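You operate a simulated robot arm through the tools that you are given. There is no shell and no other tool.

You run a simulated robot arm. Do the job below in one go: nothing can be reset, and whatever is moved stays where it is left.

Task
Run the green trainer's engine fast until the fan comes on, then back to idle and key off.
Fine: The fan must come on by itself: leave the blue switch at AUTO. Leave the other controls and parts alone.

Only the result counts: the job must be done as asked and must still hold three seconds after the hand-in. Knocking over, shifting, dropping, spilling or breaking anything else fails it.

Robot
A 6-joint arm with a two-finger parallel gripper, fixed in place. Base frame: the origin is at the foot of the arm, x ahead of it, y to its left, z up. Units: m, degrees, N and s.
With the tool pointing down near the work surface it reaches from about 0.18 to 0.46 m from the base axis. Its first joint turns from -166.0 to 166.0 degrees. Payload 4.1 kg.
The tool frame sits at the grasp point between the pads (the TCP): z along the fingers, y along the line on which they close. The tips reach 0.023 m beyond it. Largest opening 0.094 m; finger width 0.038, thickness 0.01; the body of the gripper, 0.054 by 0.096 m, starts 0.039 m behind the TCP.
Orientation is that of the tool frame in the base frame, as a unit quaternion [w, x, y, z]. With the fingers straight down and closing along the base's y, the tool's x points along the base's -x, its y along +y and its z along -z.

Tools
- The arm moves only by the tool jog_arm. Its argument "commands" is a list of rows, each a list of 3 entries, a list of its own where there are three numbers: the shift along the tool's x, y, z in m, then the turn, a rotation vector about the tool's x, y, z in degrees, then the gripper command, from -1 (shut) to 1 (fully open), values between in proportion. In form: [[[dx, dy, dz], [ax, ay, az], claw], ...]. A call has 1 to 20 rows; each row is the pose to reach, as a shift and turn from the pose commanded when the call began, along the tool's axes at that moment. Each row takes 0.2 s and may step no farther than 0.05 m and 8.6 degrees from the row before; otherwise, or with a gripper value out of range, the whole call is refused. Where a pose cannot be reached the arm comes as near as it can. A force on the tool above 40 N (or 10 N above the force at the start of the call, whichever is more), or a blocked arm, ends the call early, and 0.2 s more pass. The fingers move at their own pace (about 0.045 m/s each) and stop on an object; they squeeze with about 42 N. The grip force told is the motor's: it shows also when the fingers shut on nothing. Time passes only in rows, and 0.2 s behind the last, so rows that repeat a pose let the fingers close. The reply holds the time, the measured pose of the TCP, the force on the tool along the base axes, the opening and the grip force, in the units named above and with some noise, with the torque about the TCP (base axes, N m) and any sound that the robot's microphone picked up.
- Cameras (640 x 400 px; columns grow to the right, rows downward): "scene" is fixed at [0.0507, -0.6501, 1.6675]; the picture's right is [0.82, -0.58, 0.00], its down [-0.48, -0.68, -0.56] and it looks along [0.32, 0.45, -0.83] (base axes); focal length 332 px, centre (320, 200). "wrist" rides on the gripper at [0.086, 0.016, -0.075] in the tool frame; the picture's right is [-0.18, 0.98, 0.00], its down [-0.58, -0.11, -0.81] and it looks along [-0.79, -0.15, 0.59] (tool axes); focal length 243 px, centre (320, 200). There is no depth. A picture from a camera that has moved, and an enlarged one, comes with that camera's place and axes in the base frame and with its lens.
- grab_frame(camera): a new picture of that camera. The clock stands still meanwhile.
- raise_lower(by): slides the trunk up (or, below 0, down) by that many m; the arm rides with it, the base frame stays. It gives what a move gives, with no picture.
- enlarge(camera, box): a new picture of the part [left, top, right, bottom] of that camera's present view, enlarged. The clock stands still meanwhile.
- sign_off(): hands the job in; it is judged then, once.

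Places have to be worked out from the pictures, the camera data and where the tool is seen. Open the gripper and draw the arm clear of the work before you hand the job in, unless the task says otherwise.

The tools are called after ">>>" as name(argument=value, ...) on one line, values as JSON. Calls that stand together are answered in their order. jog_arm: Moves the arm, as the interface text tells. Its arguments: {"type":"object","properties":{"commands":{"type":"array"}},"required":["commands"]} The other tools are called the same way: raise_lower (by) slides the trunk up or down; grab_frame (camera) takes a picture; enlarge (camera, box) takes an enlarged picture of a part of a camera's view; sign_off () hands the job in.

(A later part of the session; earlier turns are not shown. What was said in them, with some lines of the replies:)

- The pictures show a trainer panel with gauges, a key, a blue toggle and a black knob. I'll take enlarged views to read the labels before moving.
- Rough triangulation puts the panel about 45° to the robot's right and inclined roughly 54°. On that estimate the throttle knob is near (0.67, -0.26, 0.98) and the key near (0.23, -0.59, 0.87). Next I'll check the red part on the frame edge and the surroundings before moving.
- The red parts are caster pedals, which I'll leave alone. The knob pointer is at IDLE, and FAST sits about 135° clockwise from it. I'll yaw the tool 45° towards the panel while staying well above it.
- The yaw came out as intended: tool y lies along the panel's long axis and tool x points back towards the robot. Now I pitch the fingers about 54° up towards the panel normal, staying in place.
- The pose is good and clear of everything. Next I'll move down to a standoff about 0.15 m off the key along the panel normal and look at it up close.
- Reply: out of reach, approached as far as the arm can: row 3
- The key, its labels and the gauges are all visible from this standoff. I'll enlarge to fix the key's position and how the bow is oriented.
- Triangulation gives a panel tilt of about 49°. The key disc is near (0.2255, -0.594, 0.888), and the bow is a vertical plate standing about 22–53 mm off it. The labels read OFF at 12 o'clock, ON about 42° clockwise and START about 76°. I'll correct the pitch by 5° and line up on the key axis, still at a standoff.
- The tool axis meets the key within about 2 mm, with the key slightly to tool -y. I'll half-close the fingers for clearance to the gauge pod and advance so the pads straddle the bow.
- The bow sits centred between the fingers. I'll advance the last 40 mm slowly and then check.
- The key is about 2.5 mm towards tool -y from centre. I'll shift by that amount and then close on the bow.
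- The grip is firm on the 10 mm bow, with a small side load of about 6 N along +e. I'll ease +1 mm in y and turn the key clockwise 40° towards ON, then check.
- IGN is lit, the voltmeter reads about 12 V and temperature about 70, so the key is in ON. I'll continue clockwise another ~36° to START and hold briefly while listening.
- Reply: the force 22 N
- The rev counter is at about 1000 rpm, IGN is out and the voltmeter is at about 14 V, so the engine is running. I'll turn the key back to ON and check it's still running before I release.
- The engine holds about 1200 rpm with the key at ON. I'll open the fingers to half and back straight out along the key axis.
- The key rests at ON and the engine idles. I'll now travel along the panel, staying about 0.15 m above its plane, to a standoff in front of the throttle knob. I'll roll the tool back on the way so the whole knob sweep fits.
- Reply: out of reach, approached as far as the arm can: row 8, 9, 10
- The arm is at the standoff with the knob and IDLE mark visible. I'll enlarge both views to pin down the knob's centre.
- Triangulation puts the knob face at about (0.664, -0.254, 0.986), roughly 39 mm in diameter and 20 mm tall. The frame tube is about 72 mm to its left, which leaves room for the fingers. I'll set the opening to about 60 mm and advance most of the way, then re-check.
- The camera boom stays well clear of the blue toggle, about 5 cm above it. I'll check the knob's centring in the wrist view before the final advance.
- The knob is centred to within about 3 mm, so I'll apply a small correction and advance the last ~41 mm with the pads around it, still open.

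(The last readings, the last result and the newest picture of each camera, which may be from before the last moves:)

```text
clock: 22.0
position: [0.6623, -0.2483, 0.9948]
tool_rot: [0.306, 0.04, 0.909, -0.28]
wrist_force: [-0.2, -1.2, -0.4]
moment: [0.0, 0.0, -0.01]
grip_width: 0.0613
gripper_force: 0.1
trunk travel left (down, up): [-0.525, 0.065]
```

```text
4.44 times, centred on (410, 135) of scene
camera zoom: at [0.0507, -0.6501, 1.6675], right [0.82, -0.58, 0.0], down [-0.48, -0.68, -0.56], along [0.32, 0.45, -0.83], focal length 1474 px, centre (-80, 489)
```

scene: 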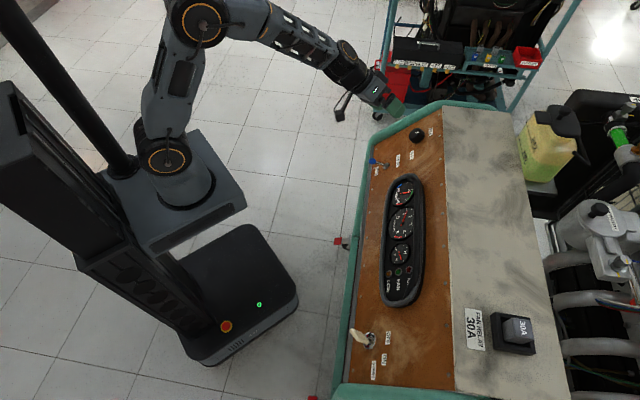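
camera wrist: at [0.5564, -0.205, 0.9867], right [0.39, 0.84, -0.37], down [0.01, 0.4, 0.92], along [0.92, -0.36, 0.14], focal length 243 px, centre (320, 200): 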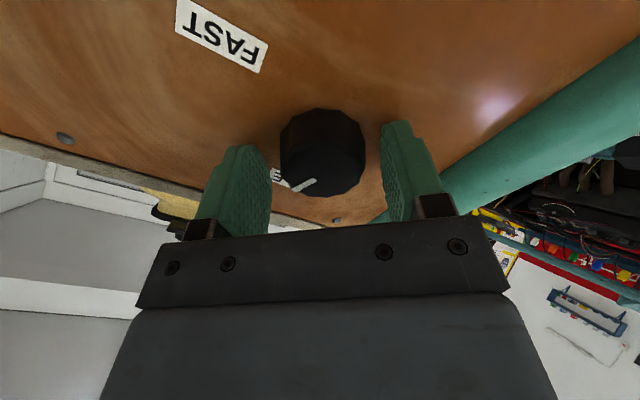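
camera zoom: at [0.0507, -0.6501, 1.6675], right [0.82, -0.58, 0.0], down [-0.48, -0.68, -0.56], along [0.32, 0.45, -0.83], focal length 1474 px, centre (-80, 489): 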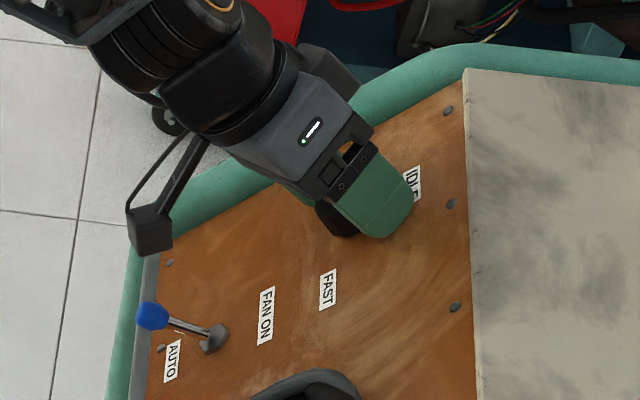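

The pads straddle the knob with the tips just above the panel. I'll shift 1.5 mm in y to centre and close.

>>> jog_arm(commands=[[[0, 0.0015, 0], [0, 0, 0], 0.3], [[0, 0.0015, 0], [0, 0, 0], 0.0], [[0, 0.0015, 0], [0, 0, 0], -0.4], [[0, 0.0015, 0], [0, 0, 0], -1], [[0, 0.0015, 0], [0, 0, 0], -1]])

>>> grab_frame(camera="wrist")

```text
clock: 23.2
position: [0.6632, -0.248, 0.9937]
tool_rot: [0.307, 0.04, 0.909, -0.28]
wrist_force: [-0.1, 1.3, -1.3]
moment: [0.07, -0.2, 0.13]
grip_width: 0.0408
gripper_force: 45.0
trunk travel left (down, up): [-0.525, 0.065]
```

```text
taken
camera wrist: at [0.557, -0.2035, 0.9854], right [0.39, 0.84, -0.37], down [0.01, 0.4, 0.92], along [0.92, -0.36, 0.14], focal length 243 px, centre (320, 200)
```

wrist: 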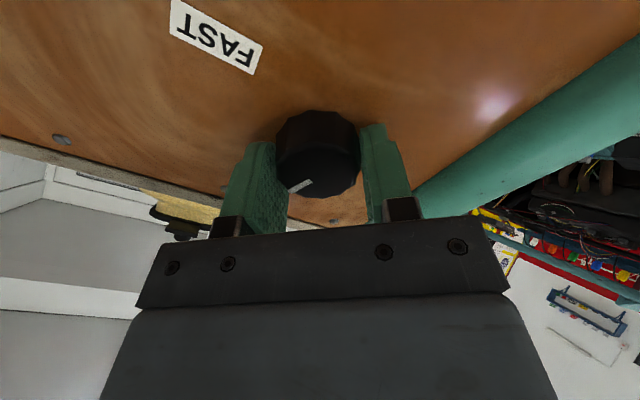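

The knob is held at 41 mm with almost no side force. I'll turn it clockwise in steps towards FAST (about 112°), starting with 48° and then checking.

>>> jog_arm(commands=[[[0, 0, 0], [0, 0, 8], -1], [[0, 0, 0], [0, 0, 16], -1], [[0, 0, 0], [0, 0, 24], -1], [[0, 0, 0], [0, 0, 32], -1], [[0, 0, 0], [0, 0, 40], -1], [[0, 0, 0], [0, 0, 48], -1]])

>>> grab_frame(camera="wrist")

>>> grab_frame(camera="scene")

>>> enlarge(camera="scene", box=[360, 170, 450, 310])

```text
clock: 24.6
position: [0.6607, -0.2505, 0.9947]
tool_rot: [0.393, 0.409, 0.813, -0.132]
wrist_force: [-3.4, -16.8, 7.2]
moment: [-1.2, -0.32, -0.53]
grip_width: 0.0414
gripper_force: 44.9
trunk travel left (down, up): [-0.525, 0.065]
```

```text
taken
camera wrist: at [0.6024, -0.1529, 0.9812], right [0.82, 0.52, 0.24], down [-0.31, 0.04, 0.95], along [0.48, -0.85, 0.19], focal length 243 px, centre (320, 200)
```

wrist: 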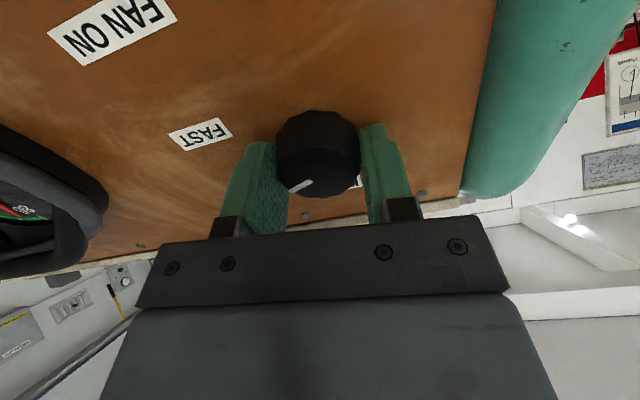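

```text
taken
```

scene: 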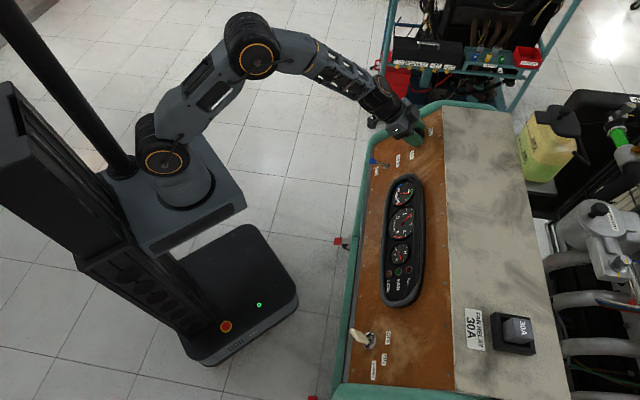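

```text
2.86 times, centred on (405, 240) of scene
camera zoom: at [0.0507, -0.6501, 1.6675], right [0.82, -0.58, 0.0], down [-0.48, -0.68, -0.56], along [0.32, 0.45, -0.83], focal length 948 px, centre (77, 86)
```

zoom: 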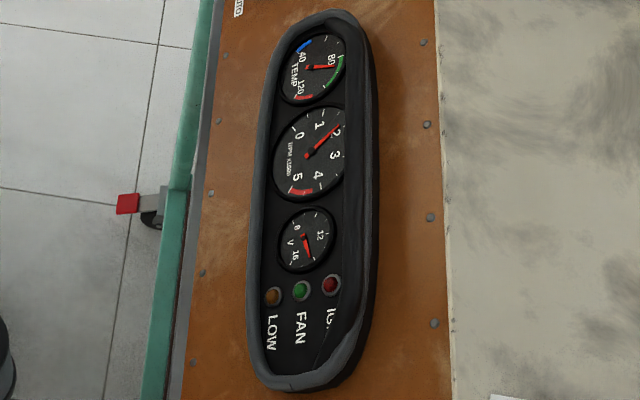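

Revs are at about 2000 and rising. The ~18 N side force shows the knob centre is about 4.5 mm off in tool x, so I'll continue turning about the knob's true centre with that offset compensated.

>>> jog_arm(commands=[[[-0.0015, -0.0033, 0], [0, 0, 0], -1], [[-0.0015, -0.0039, 0], [0, 0, 8], -1], [[-0.0013, -0.0045, 0], [0, 0, 16], -1], [[-0.0011, -0.0051, 0], [0, 0, 24], -1], [[-0.0008, -0.0057, 0], [0, 0, 32], -1]])

>>> enlarge(camera="scene", box=[360, 170, 450, 310])

>>> grab_frame(camera="wrist")

```text
clock: 25.8
position: [0.6594, -0.2529, 0.9942]
tool_rot: [0.414, 0.615, 0.67, -0.017]
wrist_force: [8.9, -10.2, -1.1]
moment: [-1.11, -0.42, -0.58]
grip_width: 0.0412
gripper_force: 45.1
trunk travel left (down, up): [-0.525, 0.065]
```

```text
2.86 times, centred on (405, 240) of scene
camera zoom: at [0.0507, -0.6501, 1.6675], right [0.82, -0.58, 0.0], down [-0.48, -0.68, -0.56], along [0.32, 0.45, -0.83], focal length 948 px, centre (77, 86)
```

zoom: 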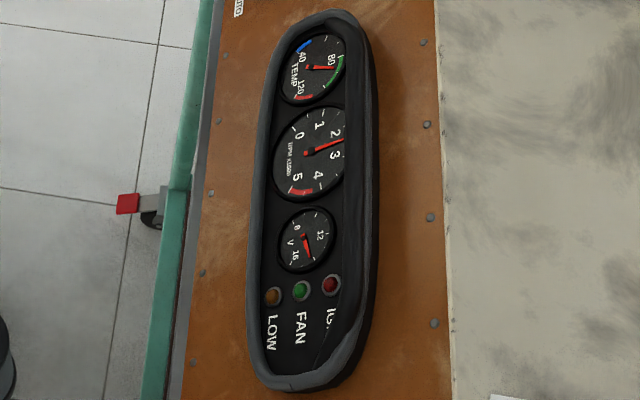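

```text
taken
camera wrist: at [0.6404, -0.139, 1.0015], right [0.81, 0.09, 0.58], down [-0.58, -0.07, 0.81], along [0.11, -0.99, 0.0], focal length 243 px, centre (320, 200)
```

wrist: 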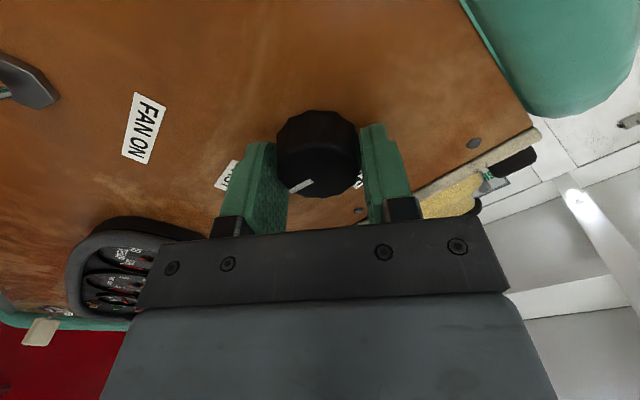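

About 2500 rpm, with the pointer still following the grip. I'll turn the remaining ~32° to the FAST mark, trimming off the side load.

>>> jog_arm(commands=[[[-0.0013, 0.0009, 0], [0, 0, 0], -1], [[-0.0013, 0.0003, 0], [0, 0, 8], -1], [[-0.0011, -0.0003, 0], [0, 0, 16], -1], [[-0.0009, -0.0009, 0], [0, 0, 24], -1], [[-0.0006, -0.0015, 0], [0, 0, 32], -1]])

>>> enlarge(camera="scene", box=[360, 170, 450, 310])

>>> grab_frame(camera="wrist")

>>> enlarge(camera="scene", box=[360, 90, 460, 180])

```text
clock: 27.0
position: [0.6554, -0.2554, 0.9925]
tool_rot: [0.402, 0.777, 0.474, 0.096]
wrist_force: [-13.3, 1.2, -5.9]
moment: [-0.33, 0.57, 0.32]
grip_width: 0.0413
gripper_force: 44.8
trunk travel left (down, up): [-0.525, 0.065]
```

```text
2.86 times, centred on (405, 240) of scene
camera zoom: at [0.0507, -0.6501, 1.6675], right [0.82, -0.58, 0.0], down [-0.48, -0.68, -0.56], along [0.32, 0.45, -0.83], focal length 948 px, centre (77, 86)
```

zoom: 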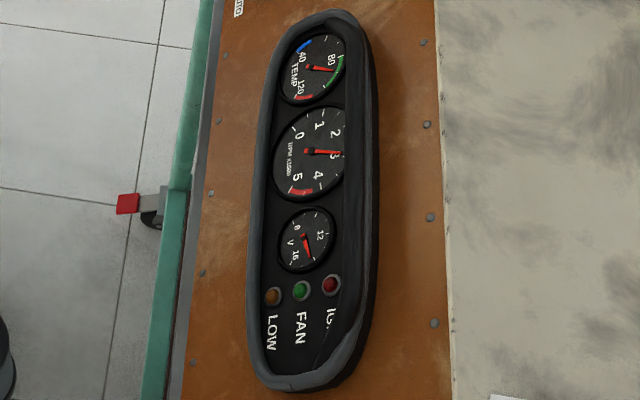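

```text
taken
camera wrist: at [0.6715, -0.1487, 1.0337], right [0.55, -0.37, 0.75], down [-0.81, -0.02, 0.59], along [-0.21, -0.93, -0.31], focal length 243 px, centre (320, 200)
```

wrist: 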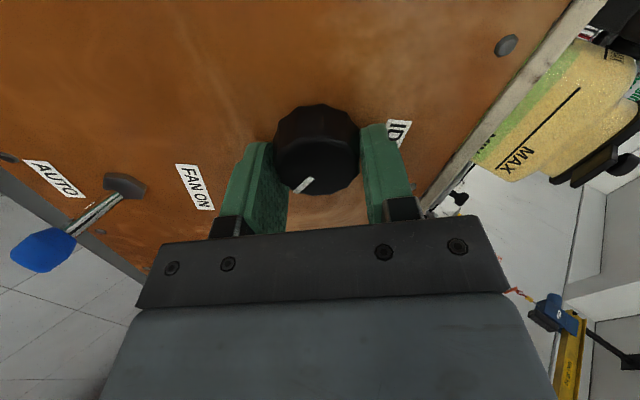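

```text
4.44 times, centred on (410, 135) of scene
camera zoom: at [0.0507, -0.6501, 1.6675], right [0.82, -0.58, 0.0], down [-0.48, -0.68, -0.56], along [0.32, 0.45, -0.83], focal length 1474 px, centre (-80, 489)
```

zoom: 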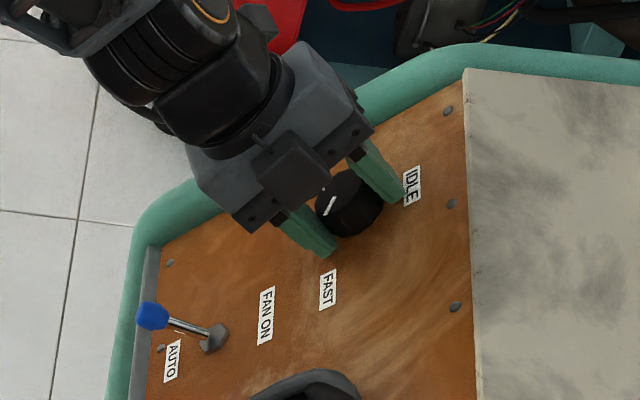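

Revs are at 3000 and I now feel about 0.7 N·m resisting, which looks like the FAST stop. I'll relieve the side load, hold there and watch the temperature and FAN lamp.

>>> jog_arm(commands=[[[-0.0005, -0.0013, 0], [0, 0, 0], -1], [[-0.001, -0.0024, 0], [0, 0, 0], -1], [[-0.001, -0.0024, 0], [0, 0, 0], -1], [[-0.001, -0.0024, 0], [0, 0, 0], -1], [[-0.001, -0.0024, 0], [0, 0, 0], -1], [[-0.001, -0.0024, 0], [0, 0, 0], -1]])

>>> enlarge(camera="scene", box=[380, 170, 430, 230])

>>> enlarge(camera="scene", box=[360, 170, 450, 310])

```text
clock: 28.4
position: [0.655, -0.2558, 0.9926]
tool_rot: [0.404, 0.776, 0.474, 0.098]
wrist_force: [1.1, -6.8, 1.8]
moment: [-0.33, 0.21, -0.31]
grip_width: 0.0411
gripper_force: 45.0
trunk travel left (down, up): [-0.525, 0.065]
```

```text
6.67 times, centred on (405, 200) of scene
camera zoom: at [0.0507, -0.6501, 1.6675], right [0.82, -0.58, 0.0], down [-0.48, -0.68, -0.56], along [0.32, 0.45, -0.83], focal length 2211 px, centre (-247, 200)
```

zoom: 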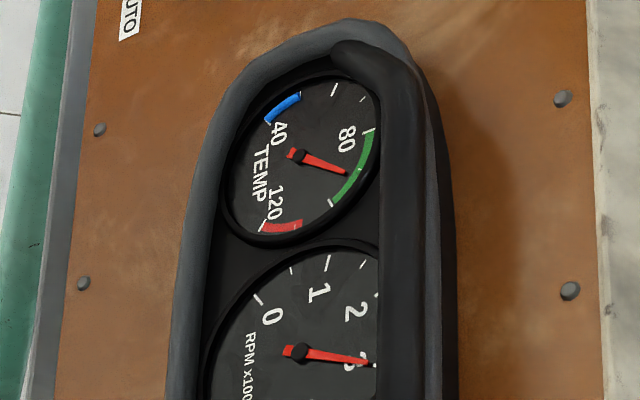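

```text
2.86 times, centred on (405, 240) of scene
camera zoom: at [0.0507, -0.6501, 1.6675], right [0.82, -0.58, 0.0], down [-0.48, -0.68, -0.56], along [0.32, 0.45, -0.83], focal length 948 px, centre (77, 86)
```

zoom: 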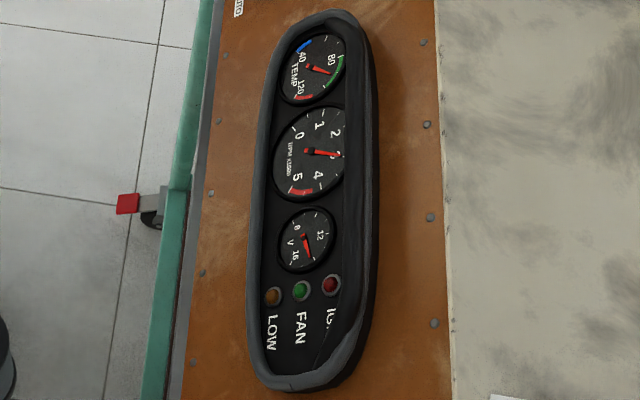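

Temperature is about 88 and climbing at ~3000 rpm. The resisting torque has relaxed, so I'll nudge another ~12° to make sure the knob is fully at FAST, then keep holding.

>>> jog_arm(commands=[[[-0.001, 0.0003, 0], [0, 0, 5], -1], [[-0.001, -0.0001, 0], [0, 0, 12], -1], [[-0.001, -0.0001, 0], [0, 0, 12], -1], [[-0.001, -0.0001, 0], [0, 0, 12], -1], [[-0.001, -0.0001, 0], [0, 0, 12], -1], [[-0.001, -0.0001, 0], [0, 0, 12], -1]])

>>> enlarge(camera="scene", box=[360, 170, 450, 310])

>>> grab_frame(camera="wrist")

>>> enlarge(camera="scene", box=[395, 115, 443, 160])

```text
clock: 29.8
position: [0.654, -0.2522, 0.9898]
tool_rot: [0.391, 0.821, 0.392, 0.139]
wrist_force: [9.3, 11.2, 0.2]
moment: [0.51, -0.31, 1.25]
grip_width: 0.0414
gripper_force: 45.2
trunk travel left (down, up): [-0.525, 0.065]
```

```text
2.86 times, centred on (405, 240) of scene
camera zoom: at [0.0507, -0.6501, 1.6675], right [0.82, -0.58, 0.0], down [-0.48, -0.68, -0.56], along [0.32, 0.45, -0.83], focal length 948 px, centre (77, 86)
```

zoom: 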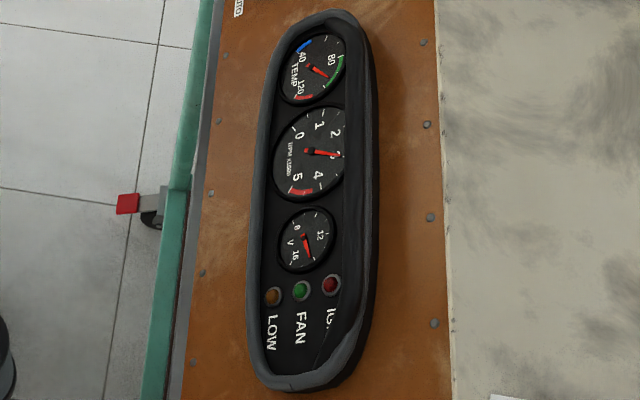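

```text
taken
camera wrist: at [0.6796, -0.1549, 1.0462], right [0.41, -0.52, 0.75], down [-0.87, 0.03, 0.49], along [-0.28, -0.85, -0.44], focal length 243 px, centre (320, 200)
```

wrist: 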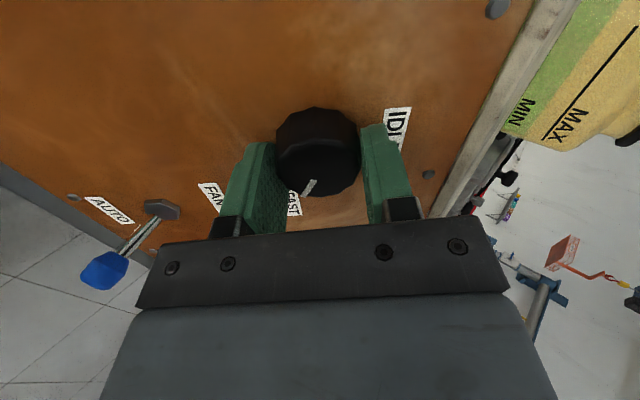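

```text
8.89 times, centred on (419, 138) of scene
camera zoom: at [0.0507, -0.6501, 1.6675], right [0.82, -0.58, 0.0], down [-0.48, -0.68, -0.56], along [0.32, 0.45, -0.83], focal length 2948 px, centre (-560, 756)
```

zoom: 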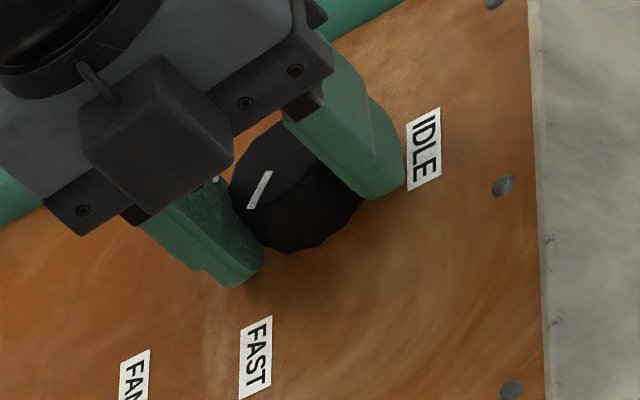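

The knob is against the FAST stop, with its mark pointing at FAST and 3000 rpm steady. Temperature is in the mid-90s, so I'll keep holding and watch for the FAN lamp.

>>> jog_arm(commands=[[[0.0005, 0.0005, 0], [0, 0, -3], -1], [[0.0005, 0.0005, 0], [0, 0, -3], -1], [[0.0005, 0.0005, 0], [0, 0, -3], -1], [[0.0005, 0.0005, 0], [0, 0, -3], -1], [[0.0005, 0.0005, 0], [0, 0, -3], -1], [[0.0005, 0.0005, 0], [0, 0, -3], -1], [[0.0005, 0.0005, 0], [0, 0, -3], -1]])

>>> enlarge(camera="scene", box=[360, 170, 450, 310])

```text
clock: 31.4
position: [0.6553, -0.2528, 0.9909]
tool_rot: [0.396, 0.81, 0.413, 0.127]
wrist_force: [-0.5, 11.6, -2.5]
moment: [-0.01, 0.08, -0.03]
grip_width: 0.0412
gripper_force: 44.6
trunk travel left (down, up): [-0.525, 0.065]
```

```text
2.86 times, centred on (405, 240) of scene
camera zoom: at [0.0507, -0.6501, 1.6675], right [0.82, -0.58, 0.0], down [-0.48, -0.68, -0.56], along [0.32, 0.45, -0.83], focal length 948 px, centre (77, 86)
```

zoom: 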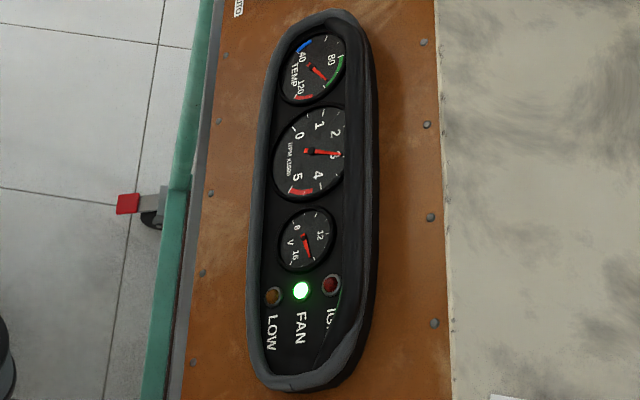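

The green FAN lamp is lit, so the fan came on by itself with the switch at AUTO. I'll now turn the knob back counter-clockwise towards IDLE about its true centre, checking halfway.

>>> jog_arm(commands=[[[0.0018, -0.0012, 0], [0, 0, 0], -1], [[0.0019, -0.0004, 0], [0, 0, -8], -1], [[0.002, 0.0003, 0], [0, 0, -16], -1], [[0.0023, 0.001, 0], [0, 0, -24], -1], [[0.0026, 0.0017, 0], [0, 0, -32], -1], [[0.0031, 0.0023, 0], [0, 0, -40], -1], [[0.0036, 0.0029, 0], [0, 0, -48], -1], [[0.0042, 0.0034, 0], [0, 0, -56], -1]])

>>> enlarge(camera="scene", box=[360, 170, 450, 310])

>>> grab_frame(camera="wrist")

```text
clock: 33.2
position: [0.6592, -0.2535, 0.9963]
tool_rot: [0.409, 0.522, 0.745, -0.073]
wrist_force: [12.6, -8.5, 8.8]
moment: [0.33, -0.27, 0.41]
grip_width: 0.0418
gripper_force: 44.8
trunk travel left (down, up): [-0.525, 0.065]
```

```text
2.86 times, centred on (405, 240) of scene
camera zoom: at [0.0507, -0.6501, 1.6675], right [0.82, -0.58, 0.0], down [-0.48, -0.68, -0.56], along [0.32, 0.45, -0.83], focal length 948 px, centre (77, 86)
```

zoom: 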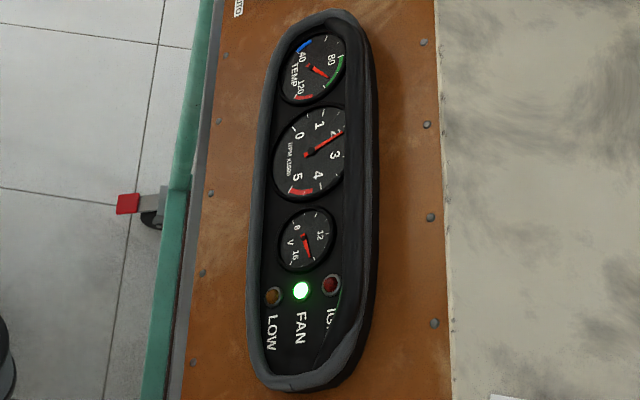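

```text
taken
camera wrist: at [0.6223, -0.1441, 0.9903], right [0.84, 0.31, 0.44], down [-0.45, -0.03, 0.89], along [0.29, -0.95, 0.11], focal length 243 px, centre (320, 200)
```

wrist: 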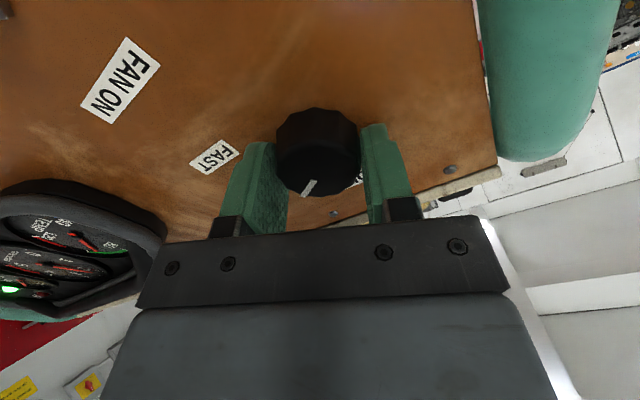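

Revs are falling and the fan lamp remains lit. I'll continue the remaining ~46° to IDLE, with the side-load correction.

>>> jog_arm(commands=[[[-0.0027, 0.0019, 0], [0, 0, 0], -1], [[-0.0026, 0.0027, 0], [0, 0, -8], -1], [[-0.0025, 0.0034, 0], [0, 0, -16], -1], [[-0.0022, 0.0041, 0], [0, 0, -24], -1], [[-0.0019, 0.0048, 0], [0, 0, -32], -1], [[-0.0014, 0.0054, 0], [0, 0, -40], -1], [[-0.001, 0.0058, 0], [0, 0, -46], -1]])

>>> enlarge(camera="scene", box=[360, 170, 450, 310])

>>> grab_frame(camera="wrist")

>>> enlarge(camera="scene", box=[360, 90, 460, 180])

```text
clock: 34.8
position: [0.6635, -0.249, 0.9945]
tool_rot: [0.346, 0.188, 0.891, -0.225]
wrist_force: [-7.9, 2.5, -13.2]
moment: [0.1, -0.37, 0.37]
grip_width: 0.0415
gripper_force: 45.1
trunk travel left (down, up): [-0.525, 0.065]
```

```text
2.86 times, centred on (405, 240) of scene
camera zoom: at [0.0507, -0.6501, 1.6675], right [0.82, -0.58, 0.0], down [-0.48, -0.68, -0.56], along [0.32, 0.45, -0.83], focal length 948 px, centre (77, 86)
```

zoom: 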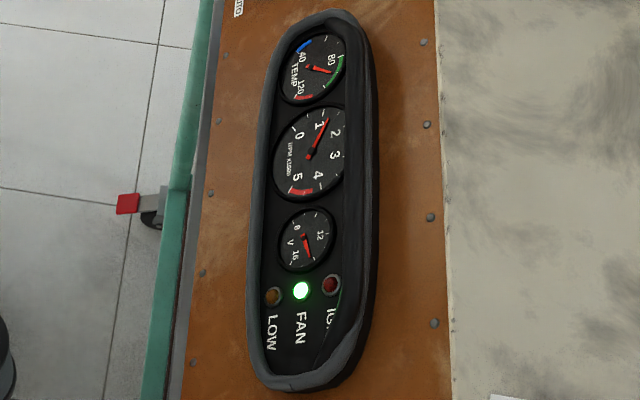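

```text
taken
camera wrist: at [0.5716, -0.1811, 0.9801], right [0.61, 0.78, -0.14], down [-0.08, 0.23, 0.97], along [0.79, -0.58, 0.21], focal length 243 px, centre (320, 200)
```

wrist: 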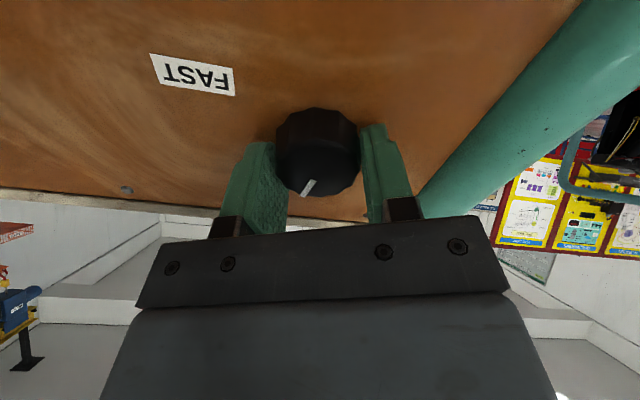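

```text
4.44 times, centred on (410, 135) of scene
camera zoom: at [0.0507, -0.6501, 1.6675], right [0.82, -0.58, 0.0], down [-0.48, -0.68, -0.56], along [0.32, 0.45, -0.83], focal length 1474 px, centre (-80, 489)
```

zoom: 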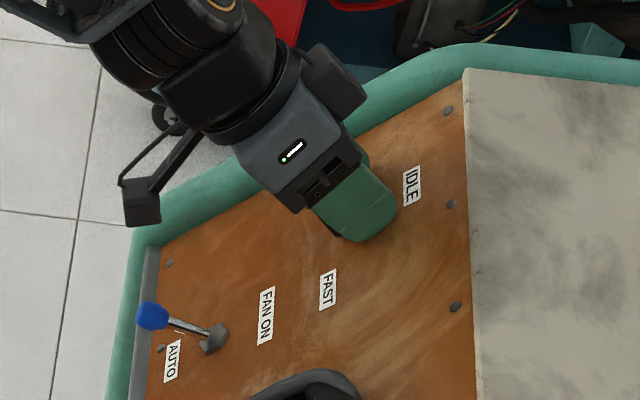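

Revs are around 1300 and still dropping, with no stop torque yet. I'll turn another ~16° to seat the knob at the IDLE stop and hold a moment.

>>> jog_arm(commands=[[[0.003, 0.0003, 0], [0, 0, 0], -1], [[0.0031, 0.0011, 0], [0, 0, -8], -1], [[0.0032, 0.0018, 0], [0, 0, -16], -1], [[0.0032, 0.0018, 0], [0, 0, -16], -1], [[0.0032, 0.0018, 0], [0, 0, -16], -1]])

>>> enlarge(camera="scene", box=[360, 170, 450, 310])

>>> enlarge(camera="wrist", box=[240, 80, 420, 220])

```text
clock: 36.0
position: [0.6631, -0.2475, 0.9948]
tool_rot: [0.313, 0.064, 0.908, -0.272]
wrist_force: [4.6, -1.7, -3.5]
moment: [0.3, -0.43, -0.02]
grip_width: 0.0414
gripper_force: 44.9
trunk travel left (down, up): [-0.525, 0.065]
```

```text
2.86 times, centred on (405, 240) of scene
camera zoom: at [0.0507, -0.6501, 1.6675], right [0.82, -0.58, 0.0], down [-0.48, -0.68, -0.56], along [0.32, 0.45, -0.83], focal length 948 px, centre (77, 86)
```

zoom: 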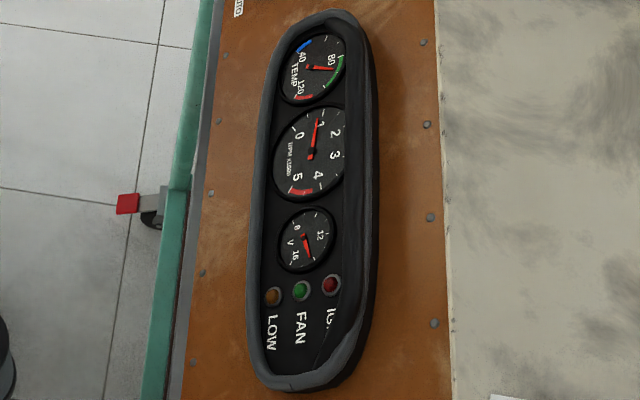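

```text
2.86 times, centred on (330, 150) of wrist
camera zoom: at [0.5595, -0.1996, 0.9847], right [0.43, 0.84, -0.34], down [0.0, 0.37, 0.93], along [0.9, -0.4, 0.16], focal length 693 px, centre (291, 343)
```

zoom: 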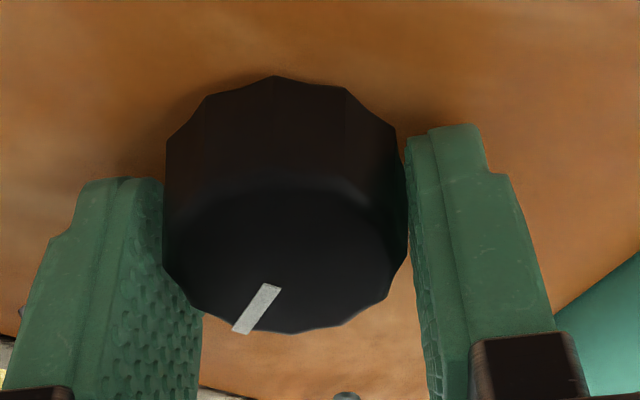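

Revs are back at about 1000 and the fan has cycled off as it cooled. The ~0.4 N·m torque says the knob is at its IDLE stop. I'll release it and back straight out.

>>> jog_arm(commands=[[[0, 0, 0], [0, 0, 0], -0.3], [[0, 0, 0], [0, 0, 0], 0.3], [[0, 0, 0], [0, 0, 0], 0.3], [[0, 0, 0], [0, 0, 0], 0.3], [[0, 0, -0.02], [0, 0, 0], 0.3], [[0, 0, -0.05], [0, 0, 0], 0.3], [[0, 0, -0.09], [0, 0, 0], 0.3], [[0, 0, -0.125], [0, 0, 0], 0.3]])

>>> enlarge(camera="scene", box=[360, 170, 450, 310])

>>> enlarge(camera="scene", box=[360, 90, 460, 180])

>>> grab_frame(camera="wrist")

>>> enlarge(camera="wrist", box=[250, 0, 390, 100])

```text
clock: 37.8
position: [0.5921, -0.1791, 1.0763]
tool_rot: [0.313, 0.064, 0.908, -0.272]
wrist_force: [0.0, 0.5, -0.2]
moment: [0.0, 0.01, -0.02]
grip_width: 0.0613
gripper_force: 0.1
trunk travel left (down, up): [-0.525, 0.065]
```

```text
2.86 times, centred on (405, 240) of scene
camera zoom: at [0.0507, -0.6501, 1.6675], right [0.82, -0.58, 0.0], down [-0.48, -0.68, -0.56], along [0.32, 0.45, -0.83], focal length 948 px, centre (77, 86)
```

zoom: 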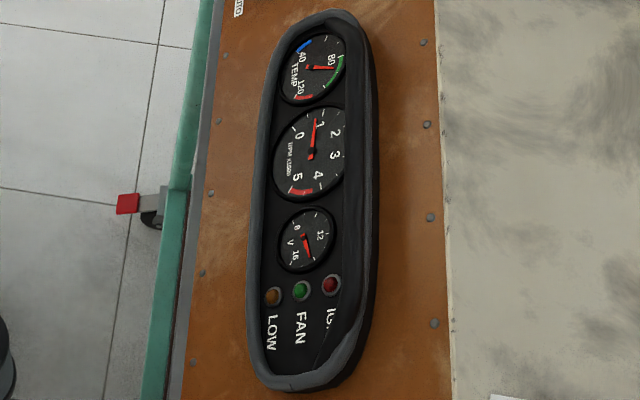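

```text
4.44 times, centred on (410, 135) of scene
camera zoom: at [0.0507, -0.6501, 1.6675], right [0.82, -0.58, 0.0], down [-0.48, -0.68, -0.56], along [0.32, 0.45, -0.83], focal length 1474 px, centre (-80, 489)
```

zoom: 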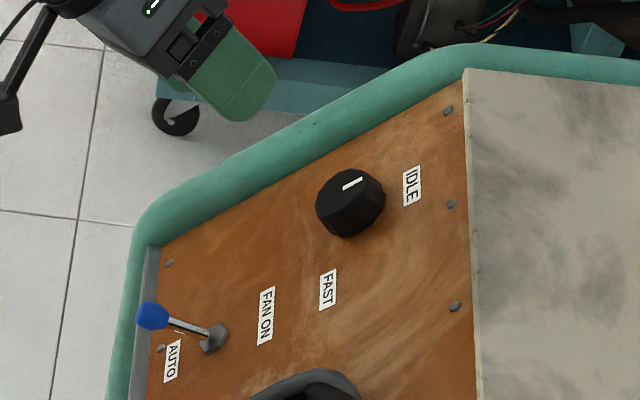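

```text
taken
camera wrist: at [0.4877, -0.1314, 1.0662], right [0.43, 0.84, -0.34], down [0.0, 0.37, 0.93], along [0.9, -0.4, 0.16], focal length 243 px, centre (320, 200)
```

wrist: 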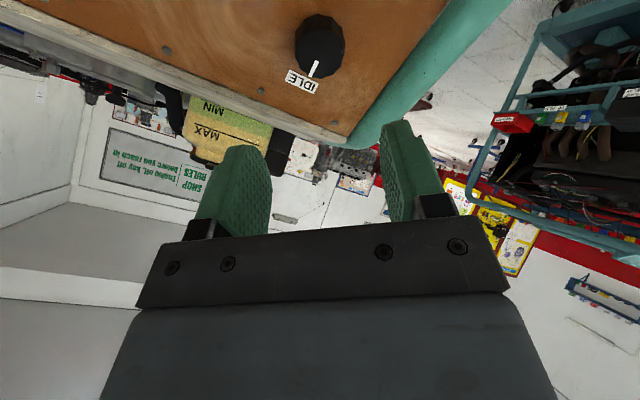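

```text
4.00 times, centred on (320, 50) of wrist
camera zoom: at [0.4877, -0.1314, 1.0662], right [0.43, 0.84, -0.34], down [0.0, 0.37, 0.93], along [0.9, -0.4, 0.16], focal length 970 px, centre (320, 800)
```

zoom: 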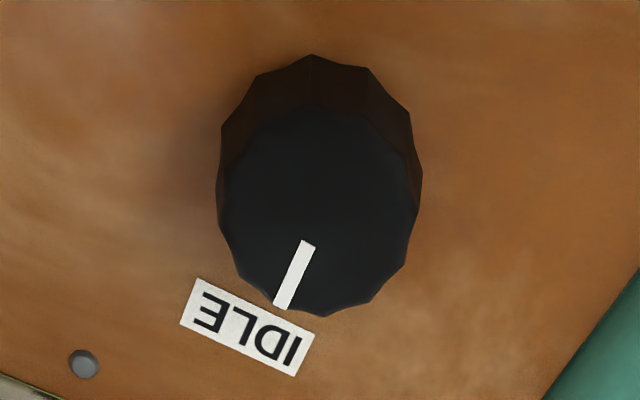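

The knob mark now sits squarely at IDLE and the engine idles at about 900–1000 rpm. The blue switch is still at AUTO. I'll travel back along the panel to the key standoff, rolling to match the key's ON angle.

>>> jog_arm(commands=[[[0.0307, -0.0265, -0.0009], [0, 0, 5.6], 0.3], [[0.0615, -0.053, -0.0017], [0, 0, 11.1], 0.3], [[0.0922, -0.0795, -0.0026], [0, 0, 16.7], 0.3], [[0.1229, -0.106, -0.0034], [0, 0, 22.3], 0.3], [[0.1536, -0.1325, -0.0043], [0, 0, 27.9], 0.3], [[0.1844, -0.159, -0.0051], [0, 0, 33.4], 0.2], [[0.2151, -0.1855, -0.006], [0, 0, 39], 0.1], [[0.2458, -0.212, -0.0068], [0, 0, 44.6], 0.1], [[0.2766, -0.2385, -0.0077], [0, 0, 50.1], 0], [[0.3073, -0.265, -0.0085], [0, 0, 55.7], 0], [[0.338, -0.2915, -0.0094], [0, 0, 61.3], 0], [[0.3687, -0.318, -0.0102], [0, 0, 66.9], 0], [[0.3995, -0.3445, -0.0111], [0, 0, 72.4], 0], [[0.4302, -0.371, -0.0119], [0, 0, 78], 0], [[0.4302, -0.371, -0.0119], [0, 0, 78], 0]])

>>> grab_frame(camera="wrist")

>>> enlarge(camera="wrist", box=[240, 0, 400, 110])

>>> grab_frame(camera="scene")

```text
clock: 41.0
position: [0.141, -0.5088, 0.9965]
tool_rot: [0.414, 0.621, 0.665, -0.014]
wrist_force: [-0.8, 0.3, -0.2]
moment: [0.01, -0.03, 0.02]
grip_width: 0.0472
gripper_force: 0.0
trunk travel left (down, up): [-0.525, 0.065]
```

```text
taken
camera wrist: at [0.1255, -0.3958, 1.0038], right [0.8, 0.07, 0.59], down [-0.59, -0.07, 0.81], along [0.1, -0.99, -0.01], focal length 243 px, centre (320, 200)
```

wrist: 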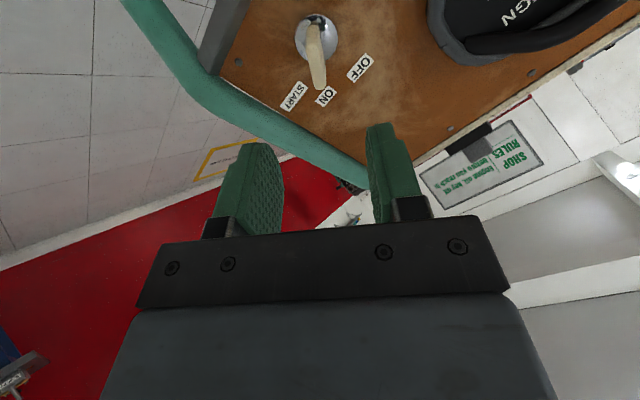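

```text
3.64 times, centred on (320, 55) of wrist
camera zoom: at [0.1255, -0.3958, 1.0038], right [0.8, 0.07, 0.59], down [-0.59, -0.07, 0.81], along [0.1, -0.99, -0.01], focal length 882 px, centre (320, 727)
```

zoom: 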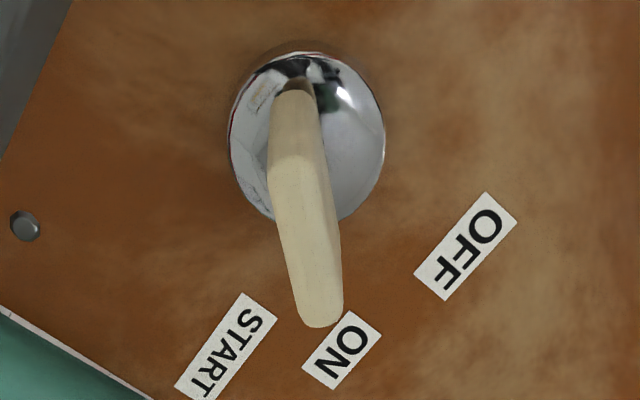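

```text
taken
```

scene: 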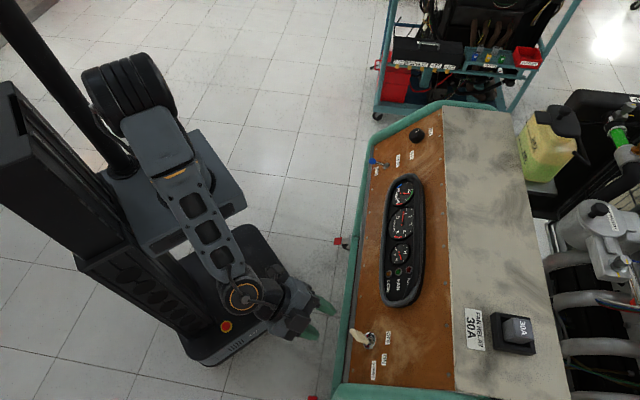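

The key is at ON and lines up with the tool axis to within about 3 mm. I'll advance 0.12 m with that y-correction and the fingers half open, then check before closing.

>>> jog_arm(commands=[[[0, -0.003, 0.03], [0, 0, 0], 0], [[0, -0.003, 0.06], [0, 0, 0], 0], [[0, -0.003, 0.085], [0, 0, 0], 0], [[0, -0.003, 0.105], [0, 0, 0], 0], [[0, -0.003, 0.12], [0, 0, 0], 0], [[0, -0.003, 0.12], [0, 0, 0], 0]])

>>> grab_frame(camera="wrist")

>>> enlarge(camera="wrist", box=[220, 80, 420, 240])

```text
clock: 42.4
position: [0.2017, -0.5779, 0.9141]
tool_rot: [0.414, 0.621, 0.665, -0.014]
wrist_force: [-0.8, 0.1, 0.0]
moment: [0.02, -0.02, -0.01]
grip_width: 0.0469
gripper_force: 0.0
trunk travel left (down, up): [-0.525, 0.065]
```

```text
taken
camera wrist: at [0.1854, -0.4645, 0.9216], right [0.8, 0.08, 0.59], down [-0.59, -0.07, 0.81], along [0.1, -0.99, -0.01], focal length 243 px, centre (320, 200)
```

wrist: 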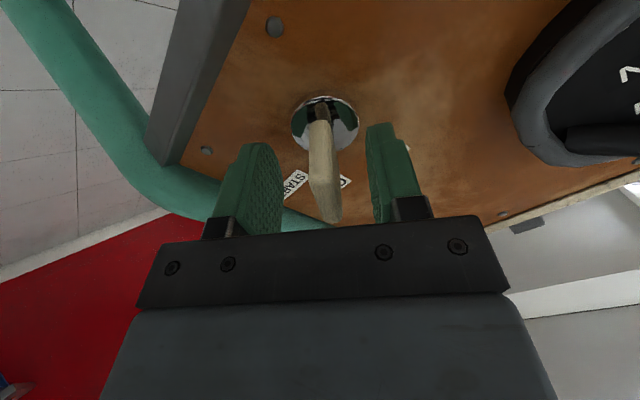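

```text
2.50 times, centred on (320, 160) of wrist
camera zoom: at [0.1854, -0.4645, 0.9216], right [0.8, 0.08, 0.59], down [-0.59, -0.07, 0.81], along [0.1, -0.99, -0.01], focal length 606 px, centre (320, 300)
```

zoom: 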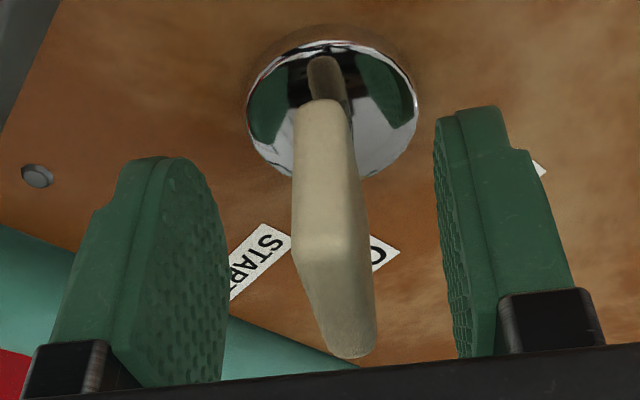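

The key sits about 2 mm towards +y of the tool axis. I'll trim that and close on the bow.

>>> jog_arm(commands=[[[0, 0.002, 0.001], [0, 0, 0], 0.0], [[0, 0.002, 0.001], [0, 0, 0], -0.4], [[0, 0.002, 0.001], [0, 0, 0], -0.7], [[0, 0.002, 0.001], [0, 0, 0], -1], [[0, 0.002, 0.001], [0, 0, 0], -1], [[0, 0.002, 0.001], [0, 0, 0], -1]])

>>> grab_frame(camera="wrist")

>>> enlarge(camera="scene", box=[360, 170, 450, 310])

```text
clock: 43.8
position: [0.2053, -0.5762, 0.9162]
tool_rot: [0.414, 0.62, 0.666, -0.015]
wrist_force: [12.8, 1.7, 10.9]
moment: [1.35, 1.56, -0.24]
grip_width: 0.0102
gripper_force: 44.7
trunk travel left (down, up): [-0.525, 0.065]
```

```text
taken
camera wrist: at [0.1885, -0.4631, 0.923], right [0.8, 0.08, 0.59], down [-0.59, -0.07, 0.81], along [0.1, -0.99, -0.01], focal length 243 px, centre (320, 200)
```

wrist: 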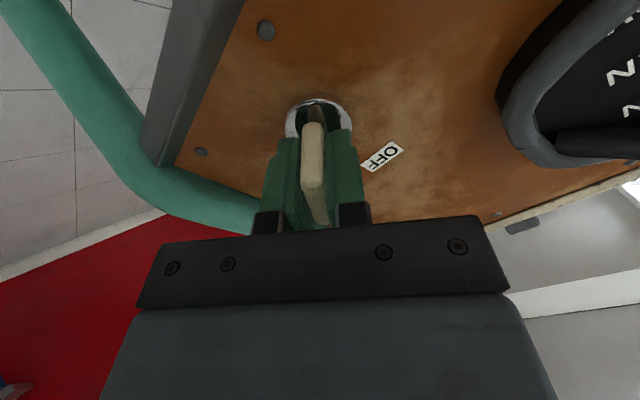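

```text
2.86 times, centred on (405, 240) of scene
camera zoom: at [0.0507, -0.6501, 1.6675], right [0.82, -0.58, 0.0], down [-0.48, -0.68, -0.56], along [0.32, 0.45, -0.83], focal length 948 px, centre (77, 86)
```

zoom: 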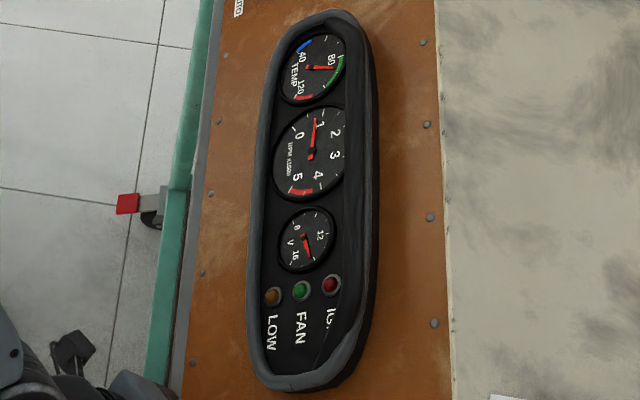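

The grip is good, with about 16 N along tool +y because I was slightly off-centre. I'll ease that by 3 mm and turn the key counter-clockwise ~41° to OFF.

>>> jog_arm(commands=[[[0, 0.0015, 0], [0, 0, 0], -1], [[0, 0.003, 0], [0, 0, 0], -1], [[0, 0.0035, 0], [0, 0, -8], -1], [[0.0001, 0.004, 0], [0, 0, -16], -1], [[0.0003, 0.0044, 0], [0, 0, -24], -1], [[0.0005, 0.0049, 0], [0, 0, -32], -1], [[0.0009, 0.0053, 0], [0, 0, -40], -1], [[0.0009, 0.0053, 0], [0, 0, -42], -1], [[0.0009, 0.0053, 0], [0, 0, -42], -1]])

>>> enlarge(camera="scene", box=[360, 170, 450, 310])

>>> grab_frame(camera="wrist")

```text
clock: 45.8
position: [0.2071, -0.5749, 0.9157]
tool_rot: [0.381, 0.341, 0.844, -0.162]
wrist_force: [-8.7, -3.6, 6.0]
moment: [1.38, 0.14, -0.26]
grip_width: 0.01
gripper_force: 44.7
trunk travel left (down, up): [-0.525, 0.065]
```

```text
2.86 times, centred on (405, 240) of scene
camera zoom: at [0.0507, -0.6501, 1.6675], right [0.82, -0.58, 0.0], down [-0.48, -0.68, -0.56], along [0.32, 0.45, -0.83], focal length 948 px, centre (77, 86)
```

zoom: 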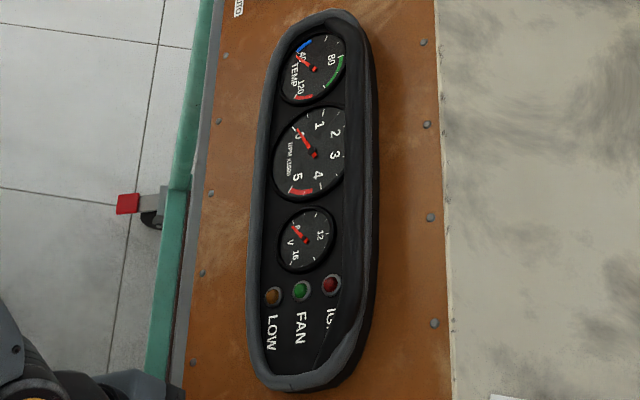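

```text
taken
camera wrist: at [0.138, -0.485, 0.8997], right [0.78, 0.62, 0.13], down [-0.23, 0.09, 0.97], along [0.59, -0.78, 0.21], focal length 243 px, centre (320, 200)
```

wrist: 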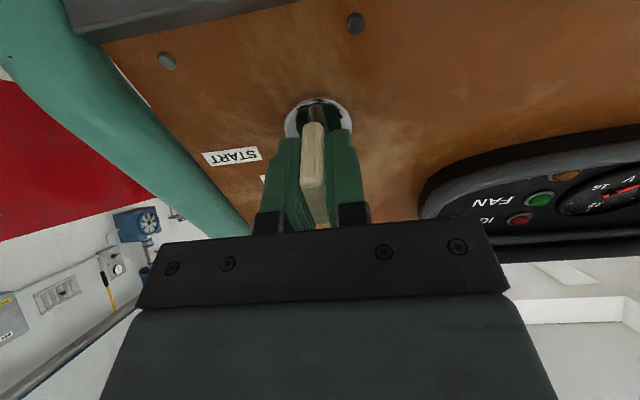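

All the gauges have dropped to rest and the lamps are out, so the key is OFF. I'll ease the side load, open the fingers and back straight out.

>>> jog_arm(commands=[[[0, -0.0012, 0], [0, 0, 0], -1], [[0, -0.0012, 0], [0, 0, 0], -0.5], [[0, -0.0012, 0], [0, 0, 0], 0.0], [[0, -0.0012, 0], [0, 0, 0], 0.0], [[0, -0.0012, 0], [0, 0, 0], 0.0], [[0, -0.0012, -0.02], [0, 0, 0], 0.0], [[0, -0.0012, -0.05], [0, 0, 0], 0.0], [[0, -0.0012, -0.09], [0, 0, 0], 0.0], [[0, -0.0012, -0.13], [0, 0, 0], 0.0]])

>>> grab_frame(camera="scene")

>>> enlarge(camera="scene", box=[310, 300, 410, 380])

>>> enlarge(camera="scene", box=[360, 170, 450, 310])

>>> grab_frame(camera="wrist")

```text
clock: 47.8
position: [0.1393, -0.5071, 0.998]
tool_rot: [0.382, 0.341, 0.843, -0.162]
wrist_force: [-0.1, -0.3, -0.3]
moment: [-0.01, 0.0, -0.01]
grip_width: 0.0468
gripper_force: 0.0
trunk travel left (down, up): [-0.525, 0.065]
```

```text
taken
```

scene: 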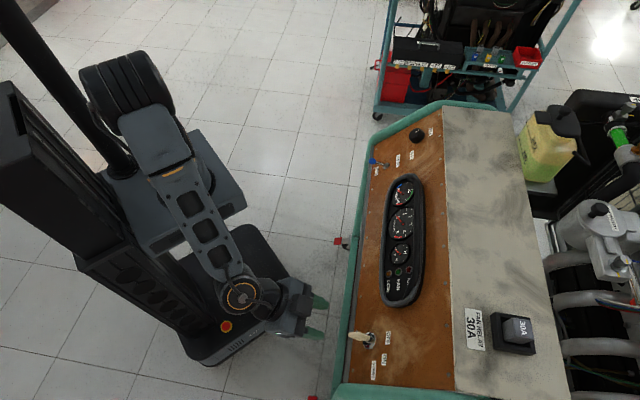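

```text
5.00 times, centred on (360, 340) of scene
camera zoom: at [0.0507, -0.6501, 1.6675], right [0.82, -0.58, 0.0], down [-0.48, -0.68, -0.56], along [0.32, 0.45, -0.83], focal length 1658 px, centre (120, -500)
```

zoom: 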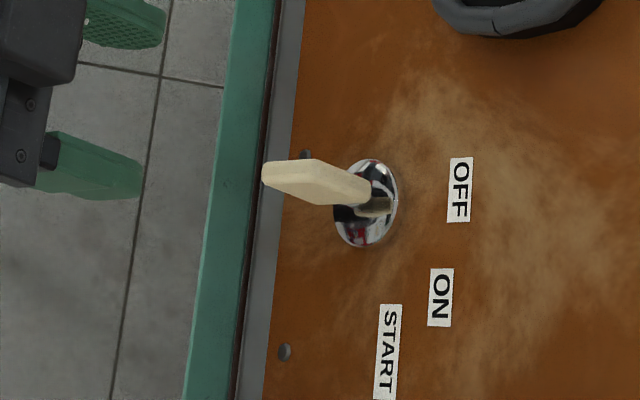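

```text
2.86 times, centred on (405, 240) of scene
camera zoom: at [0.0507, -0.6501, 1.6675], right [0.82, -0.58, 0.0], down [-0.48, -0.68, -0.56], along [0.32, 0.45, -0.83], focal length 948 px, centre (77, 86)
```

zoom: 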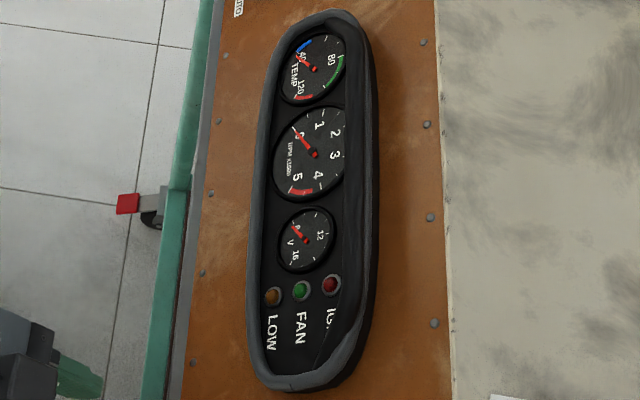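

```text
taken
camera wrist: at [0.0693, -0.4172, 0.9825], right [0.78, 0.62, 0.13], down [-0.23, 0.09, 0.97], along [0.59, -0.78, 0.21], focal length 243 px, centre (320, 200)
```

wrist: 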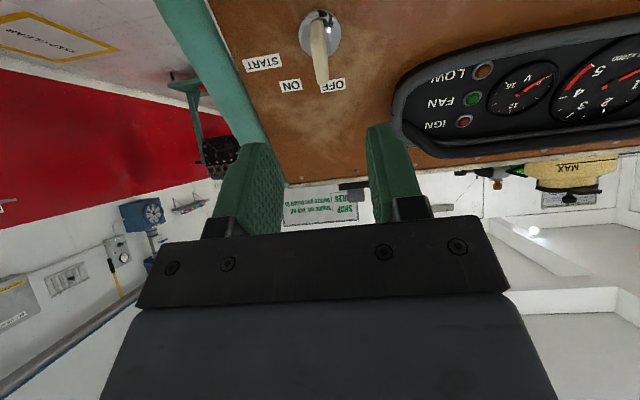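

The key rests at OFF and nothing on the panel appears shifted. I'll draw back a little further, open the gripper fully and do a last check.

>>> jog_arm(commands=[[[0, 0, -0.03], [0, 0, 0], 0.4], [[0, 0, -0.06], [0, 0, 0], 0.8], [[0, 0, -0.09], [0, 0, 0], 1], [[0, 0, -0.09], [0, 0, 0], 1], [[0, 0, -0.09], [0, 0, 0], 1]])

>>> grab_frame(camera="scene")

>>> enlarge(camera="scene", box=[340, 100, 460, 200])

>>> enlarge(camera="scene", box=[345, 325, 393, 355])

```text
clock: 49.0
position: [0.0903, -0.4585, 1.0574]
tool_rot: [0.382, 0.34, 0.844, -0.161]
wrist_force: [-0.3, -0.1, 0.2]
moment: [0.02, -0.01, -0.01]
grip_width: 0.094
gripper_force: 0.1
trunk travel left (down, up): [-0.525, 0.065]
```

```text
taken
```

scene: 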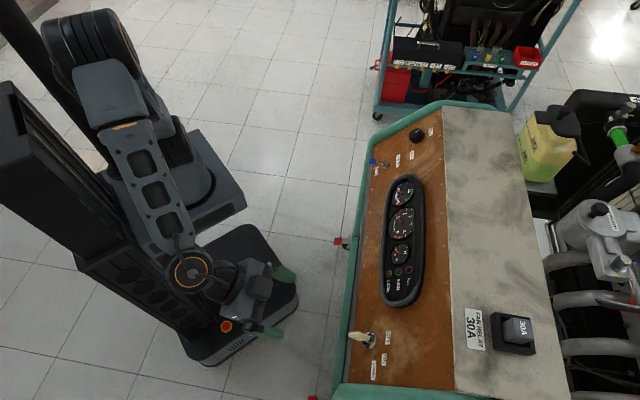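

```text
4.00 times, centred on (400, 150) of scene
camera zoom: at [0.0507, -0.6501, 1.6675], right [0.82, -0.58, 0.0], down [-0.48, -0.68, -0.56], along [0.32, 0.45, -0.83], focal length 1326 px, centre (0, 400)
```

zoom: 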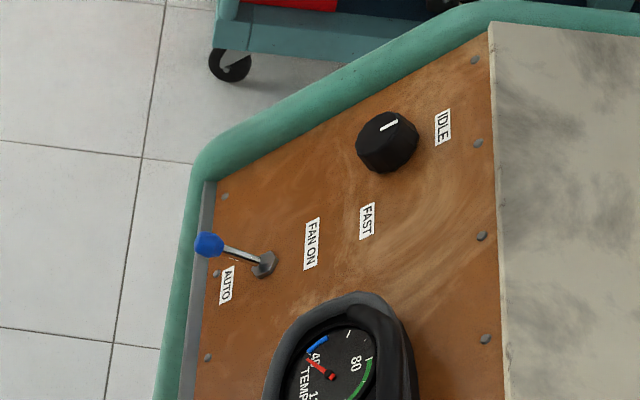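

```text
13.33 times, centred on (369, 340) of scene
camera zoom: at [0.0507, -0.6501, 1.6675], right [0.82, -0.58, 0.0], down [-0.48, -0.68, -0.56], along [0.32, 0.45, -0.83], focal length 4422 px, centre (-333, -1667)
```

zoom: 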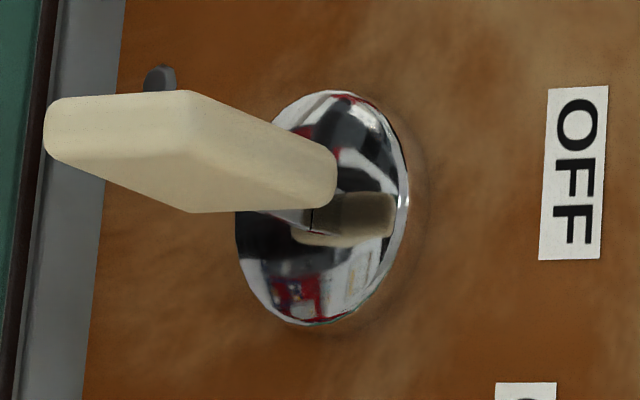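

The key is exactly where it started at OFF, the throttle is at IDLE, the blue switch is still at AUTO and all the gauges are at rest. The arm is clear with the gripper open, so I'm handing the job in.

>>> sign_off()

```text
The job is handed in.
```

The job is done and handed in. I started the engine, ran it at the FAST stop at about 3000 rpm until the fan came on, then returned the throttle to idle and turned the key off.

- **Fan:** the green FAN lamp lit about 31 s into the run, with the blue switch at AUTO throughout. It went out again once the engine was back near idle and had cooled.
- **Throttle:** the knob now points squarely at IDLE, a few degrees further back than where it started. The engine settled at about 900–1000 rpm, compared with about 1200 rpm before I touched the knob.
- **Key:** it is at OFF, in the same position as at the start. All gauges and lamps were at rest in the last pictures.
- **Everything else:** I touched only the key and the throttle knob, and the trainer shows no sign of having shifted. The arm is drawn back with the gripper open.
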